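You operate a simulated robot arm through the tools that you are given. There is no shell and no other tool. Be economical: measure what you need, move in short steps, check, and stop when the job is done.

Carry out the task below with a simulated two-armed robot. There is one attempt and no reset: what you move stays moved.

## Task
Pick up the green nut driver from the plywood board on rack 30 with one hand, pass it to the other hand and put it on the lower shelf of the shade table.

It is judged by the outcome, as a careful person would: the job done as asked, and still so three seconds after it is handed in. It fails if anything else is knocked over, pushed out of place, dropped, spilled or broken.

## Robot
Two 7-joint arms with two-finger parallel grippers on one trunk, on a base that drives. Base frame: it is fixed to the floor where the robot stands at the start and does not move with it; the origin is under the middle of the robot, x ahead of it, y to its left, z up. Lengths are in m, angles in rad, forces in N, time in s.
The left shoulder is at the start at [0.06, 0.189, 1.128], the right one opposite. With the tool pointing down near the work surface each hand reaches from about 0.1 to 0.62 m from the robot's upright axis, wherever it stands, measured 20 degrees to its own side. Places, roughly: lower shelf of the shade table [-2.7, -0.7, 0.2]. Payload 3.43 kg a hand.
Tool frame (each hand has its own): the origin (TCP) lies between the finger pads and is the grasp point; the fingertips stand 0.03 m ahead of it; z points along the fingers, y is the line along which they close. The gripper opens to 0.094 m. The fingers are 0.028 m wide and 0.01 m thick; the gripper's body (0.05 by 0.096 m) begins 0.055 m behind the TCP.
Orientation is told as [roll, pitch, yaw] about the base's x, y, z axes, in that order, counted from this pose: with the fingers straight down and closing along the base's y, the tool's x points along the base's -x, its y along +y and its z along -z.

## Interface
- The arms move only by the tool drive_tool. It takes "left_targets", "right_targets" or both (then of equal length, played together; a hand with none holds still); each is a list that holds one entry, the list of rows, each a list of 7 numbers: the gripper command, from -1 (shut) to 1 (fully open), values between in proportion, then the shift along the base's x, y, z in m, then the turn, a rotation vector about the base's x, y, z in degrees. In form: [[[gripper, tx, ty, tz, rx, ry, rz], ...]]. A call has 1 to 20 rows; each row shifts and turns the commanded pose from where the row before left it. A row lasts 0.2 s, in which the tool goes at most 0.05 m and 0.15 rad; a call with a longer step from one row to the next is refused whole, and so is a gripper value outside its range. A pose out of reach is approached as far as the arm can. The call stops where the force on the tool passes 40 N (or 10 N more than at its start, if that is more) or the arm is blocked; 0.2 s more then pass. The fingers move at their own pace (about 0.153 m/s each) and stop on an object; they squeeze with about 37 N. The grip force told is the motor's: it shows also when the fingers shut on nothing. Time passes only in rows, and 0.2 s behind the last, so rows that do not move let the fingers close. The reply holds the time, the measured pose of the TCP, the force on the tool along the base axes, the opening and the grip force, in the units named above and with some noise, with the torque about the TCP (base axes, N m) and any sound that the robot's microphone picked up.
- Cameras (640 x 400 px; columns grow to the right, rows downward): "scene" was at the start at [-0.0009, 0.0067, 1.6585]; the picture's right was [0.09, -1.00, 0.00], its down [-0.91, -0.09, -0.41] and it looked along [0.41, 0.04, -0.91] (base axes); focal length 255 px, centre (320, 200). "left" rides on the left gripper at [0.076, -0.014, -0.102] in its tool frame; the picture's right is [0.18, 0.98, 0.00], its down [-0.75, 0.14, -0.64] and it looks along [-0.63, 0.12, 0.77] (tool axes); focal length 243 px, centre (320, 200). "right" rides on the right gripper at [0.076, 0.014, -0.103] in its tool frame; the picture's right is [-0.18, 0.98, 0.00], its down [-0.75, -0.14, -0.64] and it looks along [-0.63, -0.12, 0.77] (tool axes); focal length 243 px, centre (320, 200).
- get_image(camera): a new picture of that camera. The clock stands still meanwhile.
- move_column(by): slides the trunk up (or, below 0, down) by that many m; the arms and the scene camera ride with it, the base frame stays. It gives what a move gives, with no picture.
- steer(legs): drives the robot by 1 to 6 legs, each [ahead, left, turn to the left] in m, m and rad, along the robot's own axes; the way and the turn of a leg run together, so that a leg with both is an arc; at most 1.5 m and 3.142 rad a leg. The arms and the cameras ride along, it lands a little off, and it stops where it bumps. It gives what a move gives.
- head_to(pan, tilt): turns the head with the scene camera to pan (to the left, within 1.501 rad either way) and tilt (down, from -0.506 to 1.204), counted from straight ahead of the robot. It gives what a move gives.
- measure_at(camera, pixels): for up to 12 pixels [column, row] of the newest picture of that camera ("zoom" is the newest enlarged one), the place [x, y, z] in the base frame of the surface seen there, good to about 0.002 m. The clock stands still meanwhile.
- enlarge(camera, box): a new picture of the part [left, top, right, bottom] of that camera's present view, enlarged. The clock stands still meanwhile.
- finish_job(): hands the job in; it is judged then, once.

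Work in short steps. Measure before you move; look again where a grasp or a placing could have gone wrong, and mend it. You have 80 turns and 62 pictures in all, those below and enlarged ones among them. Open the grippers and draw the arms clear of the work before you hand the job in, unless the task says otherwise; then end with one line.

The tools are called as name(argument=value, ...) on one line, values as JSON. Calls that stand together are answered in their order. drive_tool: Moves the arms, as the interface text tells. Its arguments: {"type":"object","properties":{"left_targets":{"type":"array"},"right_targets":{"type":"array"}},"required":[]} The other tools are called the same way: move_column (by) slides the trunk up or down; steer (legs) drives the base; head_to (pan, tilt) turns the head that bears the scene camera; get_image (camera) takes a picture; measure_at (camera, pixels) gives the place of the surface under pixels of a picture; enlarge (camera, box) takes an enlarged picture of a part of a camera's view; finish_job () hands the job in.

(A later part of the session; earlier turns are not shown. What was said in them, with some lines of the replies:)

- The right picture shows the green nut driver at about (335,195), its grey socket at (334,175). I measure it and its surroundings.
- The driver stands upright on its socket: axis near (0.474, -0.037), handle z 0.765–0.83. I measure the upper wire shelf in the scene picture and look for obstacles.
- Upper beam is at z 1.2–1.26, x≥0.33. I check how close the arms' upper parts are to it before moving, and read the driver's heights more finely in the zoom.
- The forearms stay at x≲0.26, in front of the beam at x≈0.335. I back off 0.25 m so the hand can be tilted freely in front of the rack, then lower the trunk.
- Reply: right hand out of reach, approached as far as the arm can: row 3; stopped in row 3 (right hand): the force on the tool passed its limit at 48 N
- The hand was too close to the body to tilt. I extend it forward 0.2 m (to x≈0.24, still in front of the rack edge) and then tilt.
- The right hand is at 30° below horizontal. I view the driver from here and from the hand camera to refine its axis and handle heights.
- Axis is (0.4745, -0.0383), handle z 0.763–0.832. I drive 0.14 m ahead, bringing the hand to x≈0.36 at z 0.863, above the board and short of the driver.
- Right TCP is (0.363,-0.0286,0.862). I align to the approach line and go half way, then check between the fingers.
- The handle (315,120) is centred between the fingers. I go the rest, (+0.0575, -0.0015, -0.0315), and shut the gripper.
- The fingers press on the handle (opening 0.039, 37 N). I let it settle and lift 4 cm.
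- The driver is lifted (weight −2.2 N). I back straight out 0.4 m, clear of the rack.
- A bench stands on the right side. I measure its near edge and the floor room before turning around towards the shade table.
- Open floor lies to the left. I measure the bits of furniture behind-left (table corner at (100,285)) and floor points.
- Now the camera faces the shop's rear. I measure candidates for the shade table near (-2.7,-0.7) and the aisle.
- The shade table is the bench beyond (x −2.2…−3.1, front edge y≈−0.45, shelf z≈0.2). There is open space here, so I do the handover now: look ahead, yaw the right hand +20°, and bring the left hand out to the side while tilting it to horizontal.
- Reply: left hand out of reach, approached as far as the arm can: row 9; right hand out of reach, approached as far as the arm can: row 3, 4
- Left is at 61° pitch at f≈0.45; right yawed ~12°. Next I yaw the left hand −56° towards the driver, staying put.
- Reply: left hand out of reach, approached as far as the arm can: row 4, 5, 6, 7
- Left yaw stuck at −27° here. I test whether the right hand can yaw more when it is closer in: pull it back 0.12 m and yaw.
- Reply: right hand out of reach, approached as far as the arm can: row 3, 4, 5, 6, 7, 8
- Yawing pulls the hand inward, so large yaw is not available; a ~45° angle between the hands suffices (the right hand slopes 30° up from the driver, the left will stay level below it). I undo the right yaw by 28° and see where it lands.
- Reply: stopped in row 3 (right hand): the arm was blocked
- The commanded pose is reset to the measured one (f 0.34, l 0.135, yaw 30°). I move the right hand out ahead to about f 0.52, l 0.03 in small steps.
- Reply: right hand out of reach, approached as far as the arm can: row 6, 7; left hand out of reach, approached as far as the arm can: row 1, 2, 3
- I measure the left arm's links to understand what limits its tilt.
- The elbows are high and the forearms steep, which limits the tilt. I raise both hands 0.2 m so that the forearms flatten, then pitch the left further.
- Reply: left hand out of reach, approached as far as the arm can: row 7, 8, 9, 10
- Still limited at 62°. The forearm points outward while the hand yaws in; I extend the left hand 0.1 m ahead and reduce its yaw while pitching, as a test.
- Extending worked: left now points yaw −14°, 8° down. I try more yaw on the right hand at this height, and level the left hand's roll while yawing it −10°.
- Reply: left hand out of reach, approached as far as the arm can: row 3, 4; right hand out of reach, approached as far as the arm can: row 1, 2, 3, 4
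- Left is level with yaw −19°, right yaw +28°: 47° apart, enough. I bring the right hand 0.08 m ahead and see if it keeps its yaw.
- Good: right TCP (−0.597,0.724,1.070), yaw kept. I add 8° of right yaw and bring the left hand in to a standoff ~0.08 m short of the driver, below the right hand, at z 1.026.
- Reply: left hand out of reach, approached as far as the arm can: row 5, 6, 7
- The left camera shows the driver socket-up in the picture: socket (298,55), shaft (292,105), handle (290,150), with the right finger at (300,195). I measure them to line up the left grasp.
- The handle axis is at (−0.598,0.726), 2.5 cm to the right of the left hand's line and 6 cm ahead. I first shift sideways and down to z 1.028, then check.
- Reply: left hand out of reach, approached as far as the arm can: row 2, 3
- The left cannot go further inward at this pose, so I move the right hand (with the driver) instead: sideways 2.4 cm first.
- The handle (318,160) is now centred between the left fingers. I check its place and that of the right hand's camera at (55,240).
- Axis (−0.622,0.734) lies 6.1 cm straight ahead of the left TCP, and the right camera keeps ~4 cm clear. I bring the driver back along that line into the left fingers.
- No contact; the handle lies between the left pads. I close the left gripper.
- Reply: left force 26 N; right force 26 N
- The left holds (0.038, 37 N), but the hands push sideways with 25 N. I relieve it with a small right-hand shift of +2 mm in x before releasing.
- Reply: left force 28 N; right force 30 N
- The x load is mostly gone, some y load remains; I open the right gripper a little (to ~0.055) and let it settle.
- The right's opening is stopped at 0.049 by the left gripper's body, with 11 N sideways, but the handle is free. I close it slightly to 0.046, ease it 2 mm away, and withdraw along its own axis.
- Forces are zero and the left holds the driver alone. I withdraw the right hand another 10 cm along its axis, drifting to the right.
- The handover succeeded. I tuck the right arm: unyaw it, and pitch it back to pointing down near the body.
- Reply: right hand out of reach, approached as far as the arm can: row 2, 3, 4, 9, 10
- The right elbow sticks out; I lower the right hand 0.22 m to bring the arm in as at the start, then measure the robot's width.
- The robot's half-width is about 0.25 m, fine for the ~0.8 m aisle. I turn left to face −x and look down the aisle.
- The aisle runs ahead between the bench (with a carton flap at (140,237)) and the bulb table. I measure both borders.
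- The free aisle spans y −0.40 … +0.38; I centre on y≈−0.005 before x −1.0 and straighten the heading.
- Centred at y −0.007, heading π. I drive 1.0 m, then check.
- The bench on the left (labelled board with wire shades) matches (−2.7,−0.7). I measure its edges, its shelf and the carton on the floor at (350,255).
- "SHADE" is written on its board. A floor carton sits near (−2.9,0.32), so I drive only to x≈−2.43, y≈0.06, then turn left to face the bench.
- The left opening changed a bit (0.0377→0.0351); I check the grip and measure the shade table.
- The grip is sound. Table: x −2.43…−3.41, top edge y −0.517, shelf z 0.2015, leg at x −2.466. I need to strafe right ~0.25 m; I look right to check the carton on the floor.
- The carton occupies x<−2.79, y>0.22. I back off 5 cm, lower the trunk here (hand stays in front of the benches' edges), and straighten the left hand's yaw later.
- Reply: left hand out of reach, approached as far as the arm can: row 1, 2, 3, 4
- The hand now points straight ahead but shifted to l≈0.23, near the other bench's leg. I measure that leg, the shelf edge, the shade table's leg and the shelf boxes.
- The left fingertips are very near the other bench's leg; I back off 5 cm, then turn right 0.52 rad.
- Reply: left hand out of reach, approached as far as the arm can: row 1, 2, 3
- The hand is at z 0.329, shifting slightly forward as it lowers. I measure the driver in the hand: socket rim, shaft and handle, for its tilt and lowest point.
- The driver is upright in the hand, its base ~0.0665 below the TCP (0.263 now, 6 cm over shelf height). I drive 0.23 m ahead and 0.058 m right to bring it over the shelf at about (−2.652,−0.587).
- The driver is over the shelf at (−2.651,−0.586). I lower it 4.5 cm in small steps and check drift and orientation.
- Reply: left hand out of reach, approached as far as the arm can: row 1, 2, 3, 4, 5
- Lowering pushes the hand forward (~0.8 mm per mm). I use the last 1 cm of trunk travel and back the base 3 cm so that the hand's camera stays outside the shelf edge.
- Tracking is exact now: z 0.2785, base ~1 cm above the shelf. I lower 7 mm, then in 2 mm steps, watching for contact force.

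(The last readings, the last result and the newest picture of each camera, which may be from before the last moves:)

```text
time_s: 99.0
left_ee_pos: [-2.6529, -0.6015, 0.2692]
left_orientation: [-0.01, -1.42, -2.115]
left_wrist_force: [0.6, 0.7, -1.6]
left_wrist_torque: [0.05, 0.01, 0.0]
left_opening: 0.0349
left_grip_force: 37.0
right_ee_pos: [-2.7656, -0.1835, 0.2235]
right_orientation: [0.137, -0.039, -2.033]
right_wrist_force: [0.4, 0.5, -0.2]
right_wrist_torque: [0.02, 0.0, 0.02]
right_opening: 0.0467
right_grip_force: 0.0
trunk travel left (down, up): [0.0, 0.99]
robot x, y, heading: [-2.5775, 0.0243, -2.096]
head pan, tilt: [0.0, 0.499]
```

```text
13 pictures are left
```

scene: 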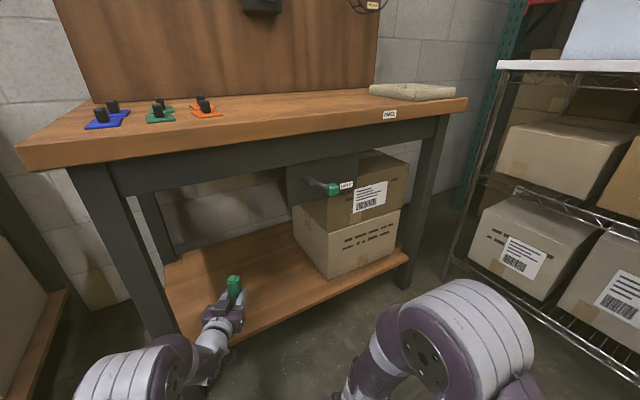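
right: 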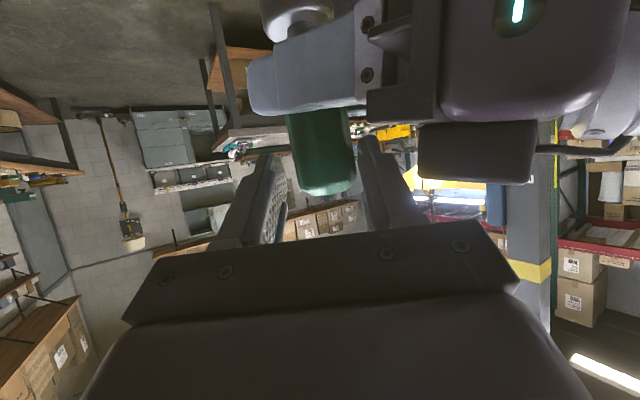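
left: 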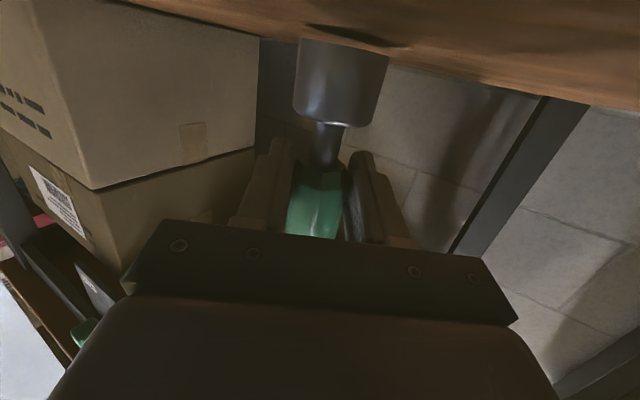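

No contact yet. I measure the socket's lower rim left and right, to see the remaining gap and any sideways tilt.

enlarge(camera="left", box=[270, 10, 420, 250])

measure_at(camera="left", pixels=[[303, 42], [342, 44], [384, 58], [345, 36], [300, 95], [372, 120], [338, 115], [345, 15], [320, 190]])

```text
1.67 times, centred on (345, 130) of left
```

zoom: 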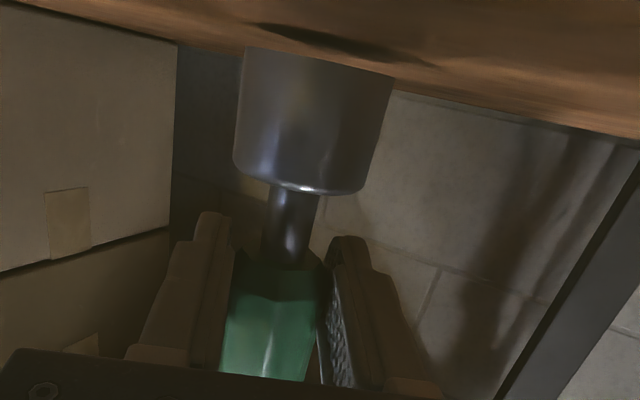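

```text
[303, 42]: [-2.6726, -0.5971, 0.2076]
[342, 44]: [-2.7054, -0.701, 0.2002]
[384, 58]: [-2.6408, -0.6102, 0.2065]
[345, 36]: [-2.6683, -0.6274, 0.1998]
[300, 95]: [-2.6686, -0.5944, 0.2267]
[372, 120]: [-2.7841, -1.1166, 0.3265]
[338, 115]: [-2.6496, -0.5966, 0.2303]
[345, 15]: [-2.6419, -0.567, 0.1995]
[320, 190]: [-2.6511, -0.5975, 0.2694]
```

The rim is level, ~5 mm above the shelf (0.200). I lower 2 mm at a time.

drive_tool(left_targets=[[[-1, 0, 0, -0.0015, 0, 0, 0], [-1, 0, 0, -0.0015, 0, 0, 0], [-1, 0, 0, 0, 0, 0, 0]]])

drive_tool(left_targets=[[[-1, 0, 0, -0.0015, 0, 0, 0], [-1, 0, 0, 0, 0, 0, 0]]])

```text
time_s: 99.8
left_ee_pos: [-2.6534, -0.602, 0.2663]
left_orientation: [-0.009, -1.417, -2.114]
left_wrist_force: [0.7, -0.2, -1.2]
left_wrist_torque: [0.01, -0.02, 0.02]
left_opening: 0.0349
left_grip_force: 37.3
right_ee_pos: [-2.7657, -0.1833, 0.2231]
right_orientation: [0.138, -0.041, -2.032]
right_wrist_force: [-0.4, -0.4, 0.0]
right_wrist_torque: [0.01, -0.02, 0.02]
right_opening: 0.0468
right_grip_force: 0.1
trunk travel left (down, up): [0.0, 0.99]
robot x, y, heading: [-2.5811, 0.0246, -2.092]
head pan, tilt: [0.0, 0.499]
```

```text
time_s: 100.4
left_ee_pos: [-2.6527, -0.6018, 0.2644]
left_orientation: [-0.01, -1.418, -2.115]
left_wrist_force: [-0.1, 0.0, -1.4]
left_wrist_torque: [-0.02, 0.02, 0.04]
left_opening: 0.0348
left_grip_force: 37.5
right_ee_pos: [-2.765, -0.1838, 0.2237]
right_orientation: [0.139, -0.041, -2.033]
right_wrist_force: [0.4, 0.2, 0.7]
right_wrist_torque: [-0.02, -0.02, 0.0]
right_opening: 0.0469
right_grip_force: 0.1
trunk travel left (down, up): [0.0, 0.99]
robot x, y, heading: [-2.5762, 0.0263, -2.094]
head pan, tilt: [0.0, 0.499]
```

Still no contact; I go on in 1 mm steps.

drive_tool(left_targets=[[[-1, 0, 0, -0.001, 0, 0, 0], [-1, 0, 0, 0, 0, 0, 0]]])

drive_tool(left_targets=[[[-1, 0, 0, -0.001, 0, 0, 0], [-1, 0, 0, 0, 0, 0, 0]]])

enlarge(camera="left", box=[270, 0, 420, 150])

```text
time_s: 101.0
left_ee_pos: [-2.6537, -0.6016, 0.2634]
left_orientation: [-0.008, -1.419, -2.117]
left_wrist_force: [0.4, -0.4, 1.2]
left_wrist_torque: [-0.06, -0.04, 0.0]
left_opening: 0.0349
left_grip_force: 37.4
right_ee_pos: [-2.766, -0.183, 0.2237]
right_orientation: [0.137, -0.039, -2.033]
right_wrist_force: [0.3, -0.1, 0.4]
right_wrist_torque: [0.01, -0.02, 0.02]
right_opening: 0.0471
right_grip_force: 0.1
trunk travel left (down, up): [0.0, 0.99]
robot x, y, heading: [-2.5787, 0.0236, -2.1]
head pan, tilt: [0.0, 0.499]
```

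```text
time_s: 101.6
left_ee_pos: [-2.6537, -0.6012, 0.2634]
left_orientation: [-0.007, -1.42, -2.116]
left_wrist_force: [-1.3, 1.2, 6.0]
left_wrist_torque: [0.02, -0.01, 0.02]
left_opening: 0.035
left_grip_force: 36.8
right_ee_pos: [-2.7655, -0.184, 0.2236]
right_orientation: [0.137, -0.041, -2.031]
right_wrist_force: [0.1, -0.4, 0.9]
right_wrist_torque: [0.0, 0.01, -0.01]
right_opening: 0.047
right_grip_force: 0.1
trunk travel left (down, up): [0.0, 0.99]
robot x, y, heading: [-2.5742, 0.0283, -2.097]
head pan, tilt: [0.0, 0.499]
```

```text
2.67 times, centred on (345, 75) of left
```

zoom: 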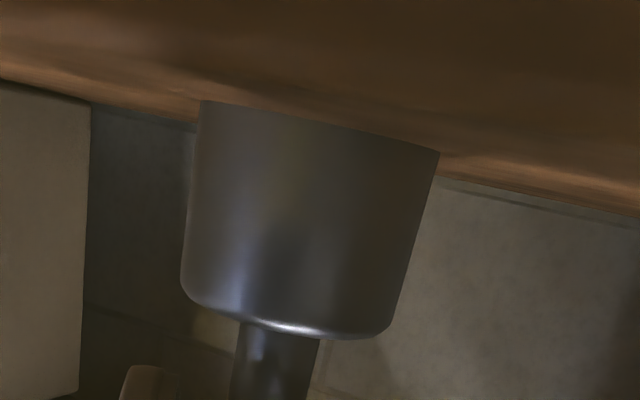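

Contact: +6 N upward, socket flush on the shelf. I ease 0.5 mm up and open the left gripper gradually to ~0.065.

drive_tool(left_targets=[[[-1, 0, 0, 0.0005, 0, 0, 0], [-0.22, 0, 0, 0, 0, 0, 0], [-0.15, 0, 0, 0, 0, 0, 0], [0, 0, 0, 0, 0, 0, 0], [0.2, 0, 0, 0, 0, 0, 0], [0.4, 0, 0, 0, 0, 0, 0], [0.4, 0, 0, 0, 0, 0, 0]]])

get_image(camera="left")

```text
time_s: 103.2
left_ee_pos: [-2.6532, -0.601, 0.2629]
left_orientation: [-0.009, -1.419, -2.115]
left_wrist_force: [0.3, 0.4, 0.9]
left_wrist_torque: [0.01, 0.01, 0.02]
left_opening: 0.066
left_grip_force: 0.0
right_ee_pos: [-2.7645, -0.1846, 0.2224]
right_orientation: [0.137, -0.04, -2.032]
right_wrist_force: [-0.7, 0.4, -0.5]
right_wrist_torque: [-0.01, 0.0, 0.01]
right_opening: 0.047
right_grip_force: 0.0
trunk travel left (down, up): [0.0, 0.99]
robot x, y, heading: [-2.5751, 0.0267, -2.095]
head pan, tilt: [0.0, 0.499]
```

```text
10 pictures are left
```

left: 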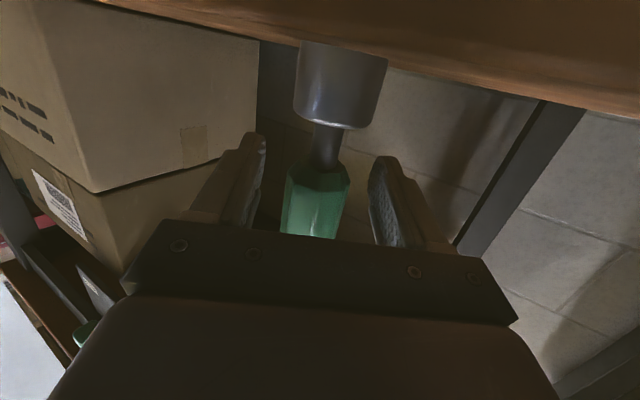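

The driver stands free between the open fingers. I back the base straight off (heading and hand direction agree within ~1°).

steer(legs=[[-0.1, 0, 0], [-0.1, 0, 0]])

get_image(camera="scene")

get_image(camera="left")

```text
time_s: 105.1
left_ee_pos: [-2.552, -0.427, 0.2637]
left_orientation: [-0.008, -1.418, -2.112]
left_wrist_force: [0.4, 0.5, -0.2]
left_wrist_torque: [-0.02, 0.0, 0.0]
left_opening: 0.0658
left_grip_force: 0.1
right_ee_pos: [-2.6643, -0.0102, 0.2237]
right_orientation: [0.139, -0.041, -2.033]
right_wrist_force: [0.5, 0.4, 0.0]
right_wrist_torque: [0.0, 0.01, 0.02]
right_opening: 0.0472
right_grip_force: 0.1
trunk travel left (down, up): [0.0, 0.99]
robot x, y, heading: [-2.4751, 0.2018, -2.096]
head pan, tilt: [0.0, 0.499]
```

```text
9 pictures are left
```

scene: 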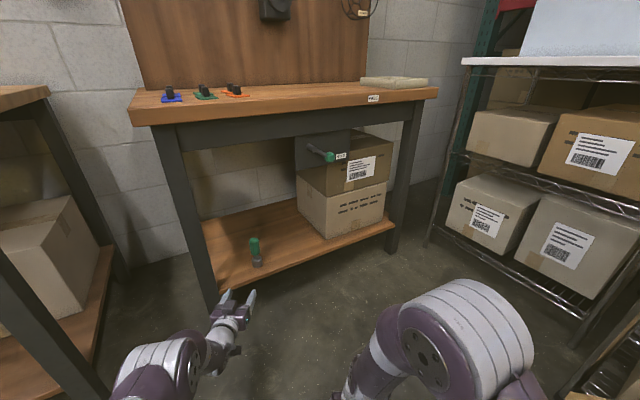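

```text
8 pictures are left
```

left: 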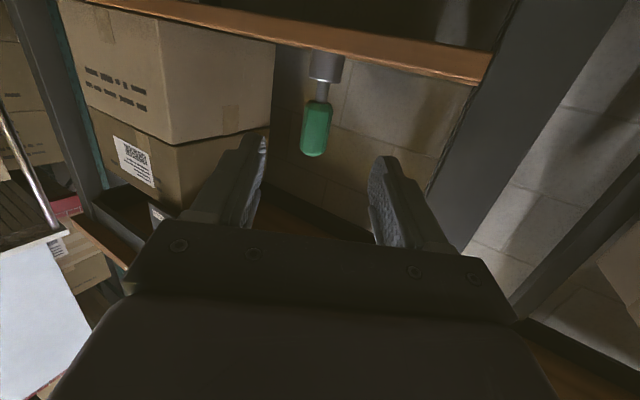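

The driver stands upright on the lower shelf (scene (256,252)), the arms are clear in front of the table, and both grippers are open. I hand the job in.

finish_job()

```text
The job is handed in.
```

The green nut driver was picked up with the right hand, passed to the left, and now stands upright on the lower shelf of the shade table. Both hands are empty and clear, and I saw nothing else knocked or moved.
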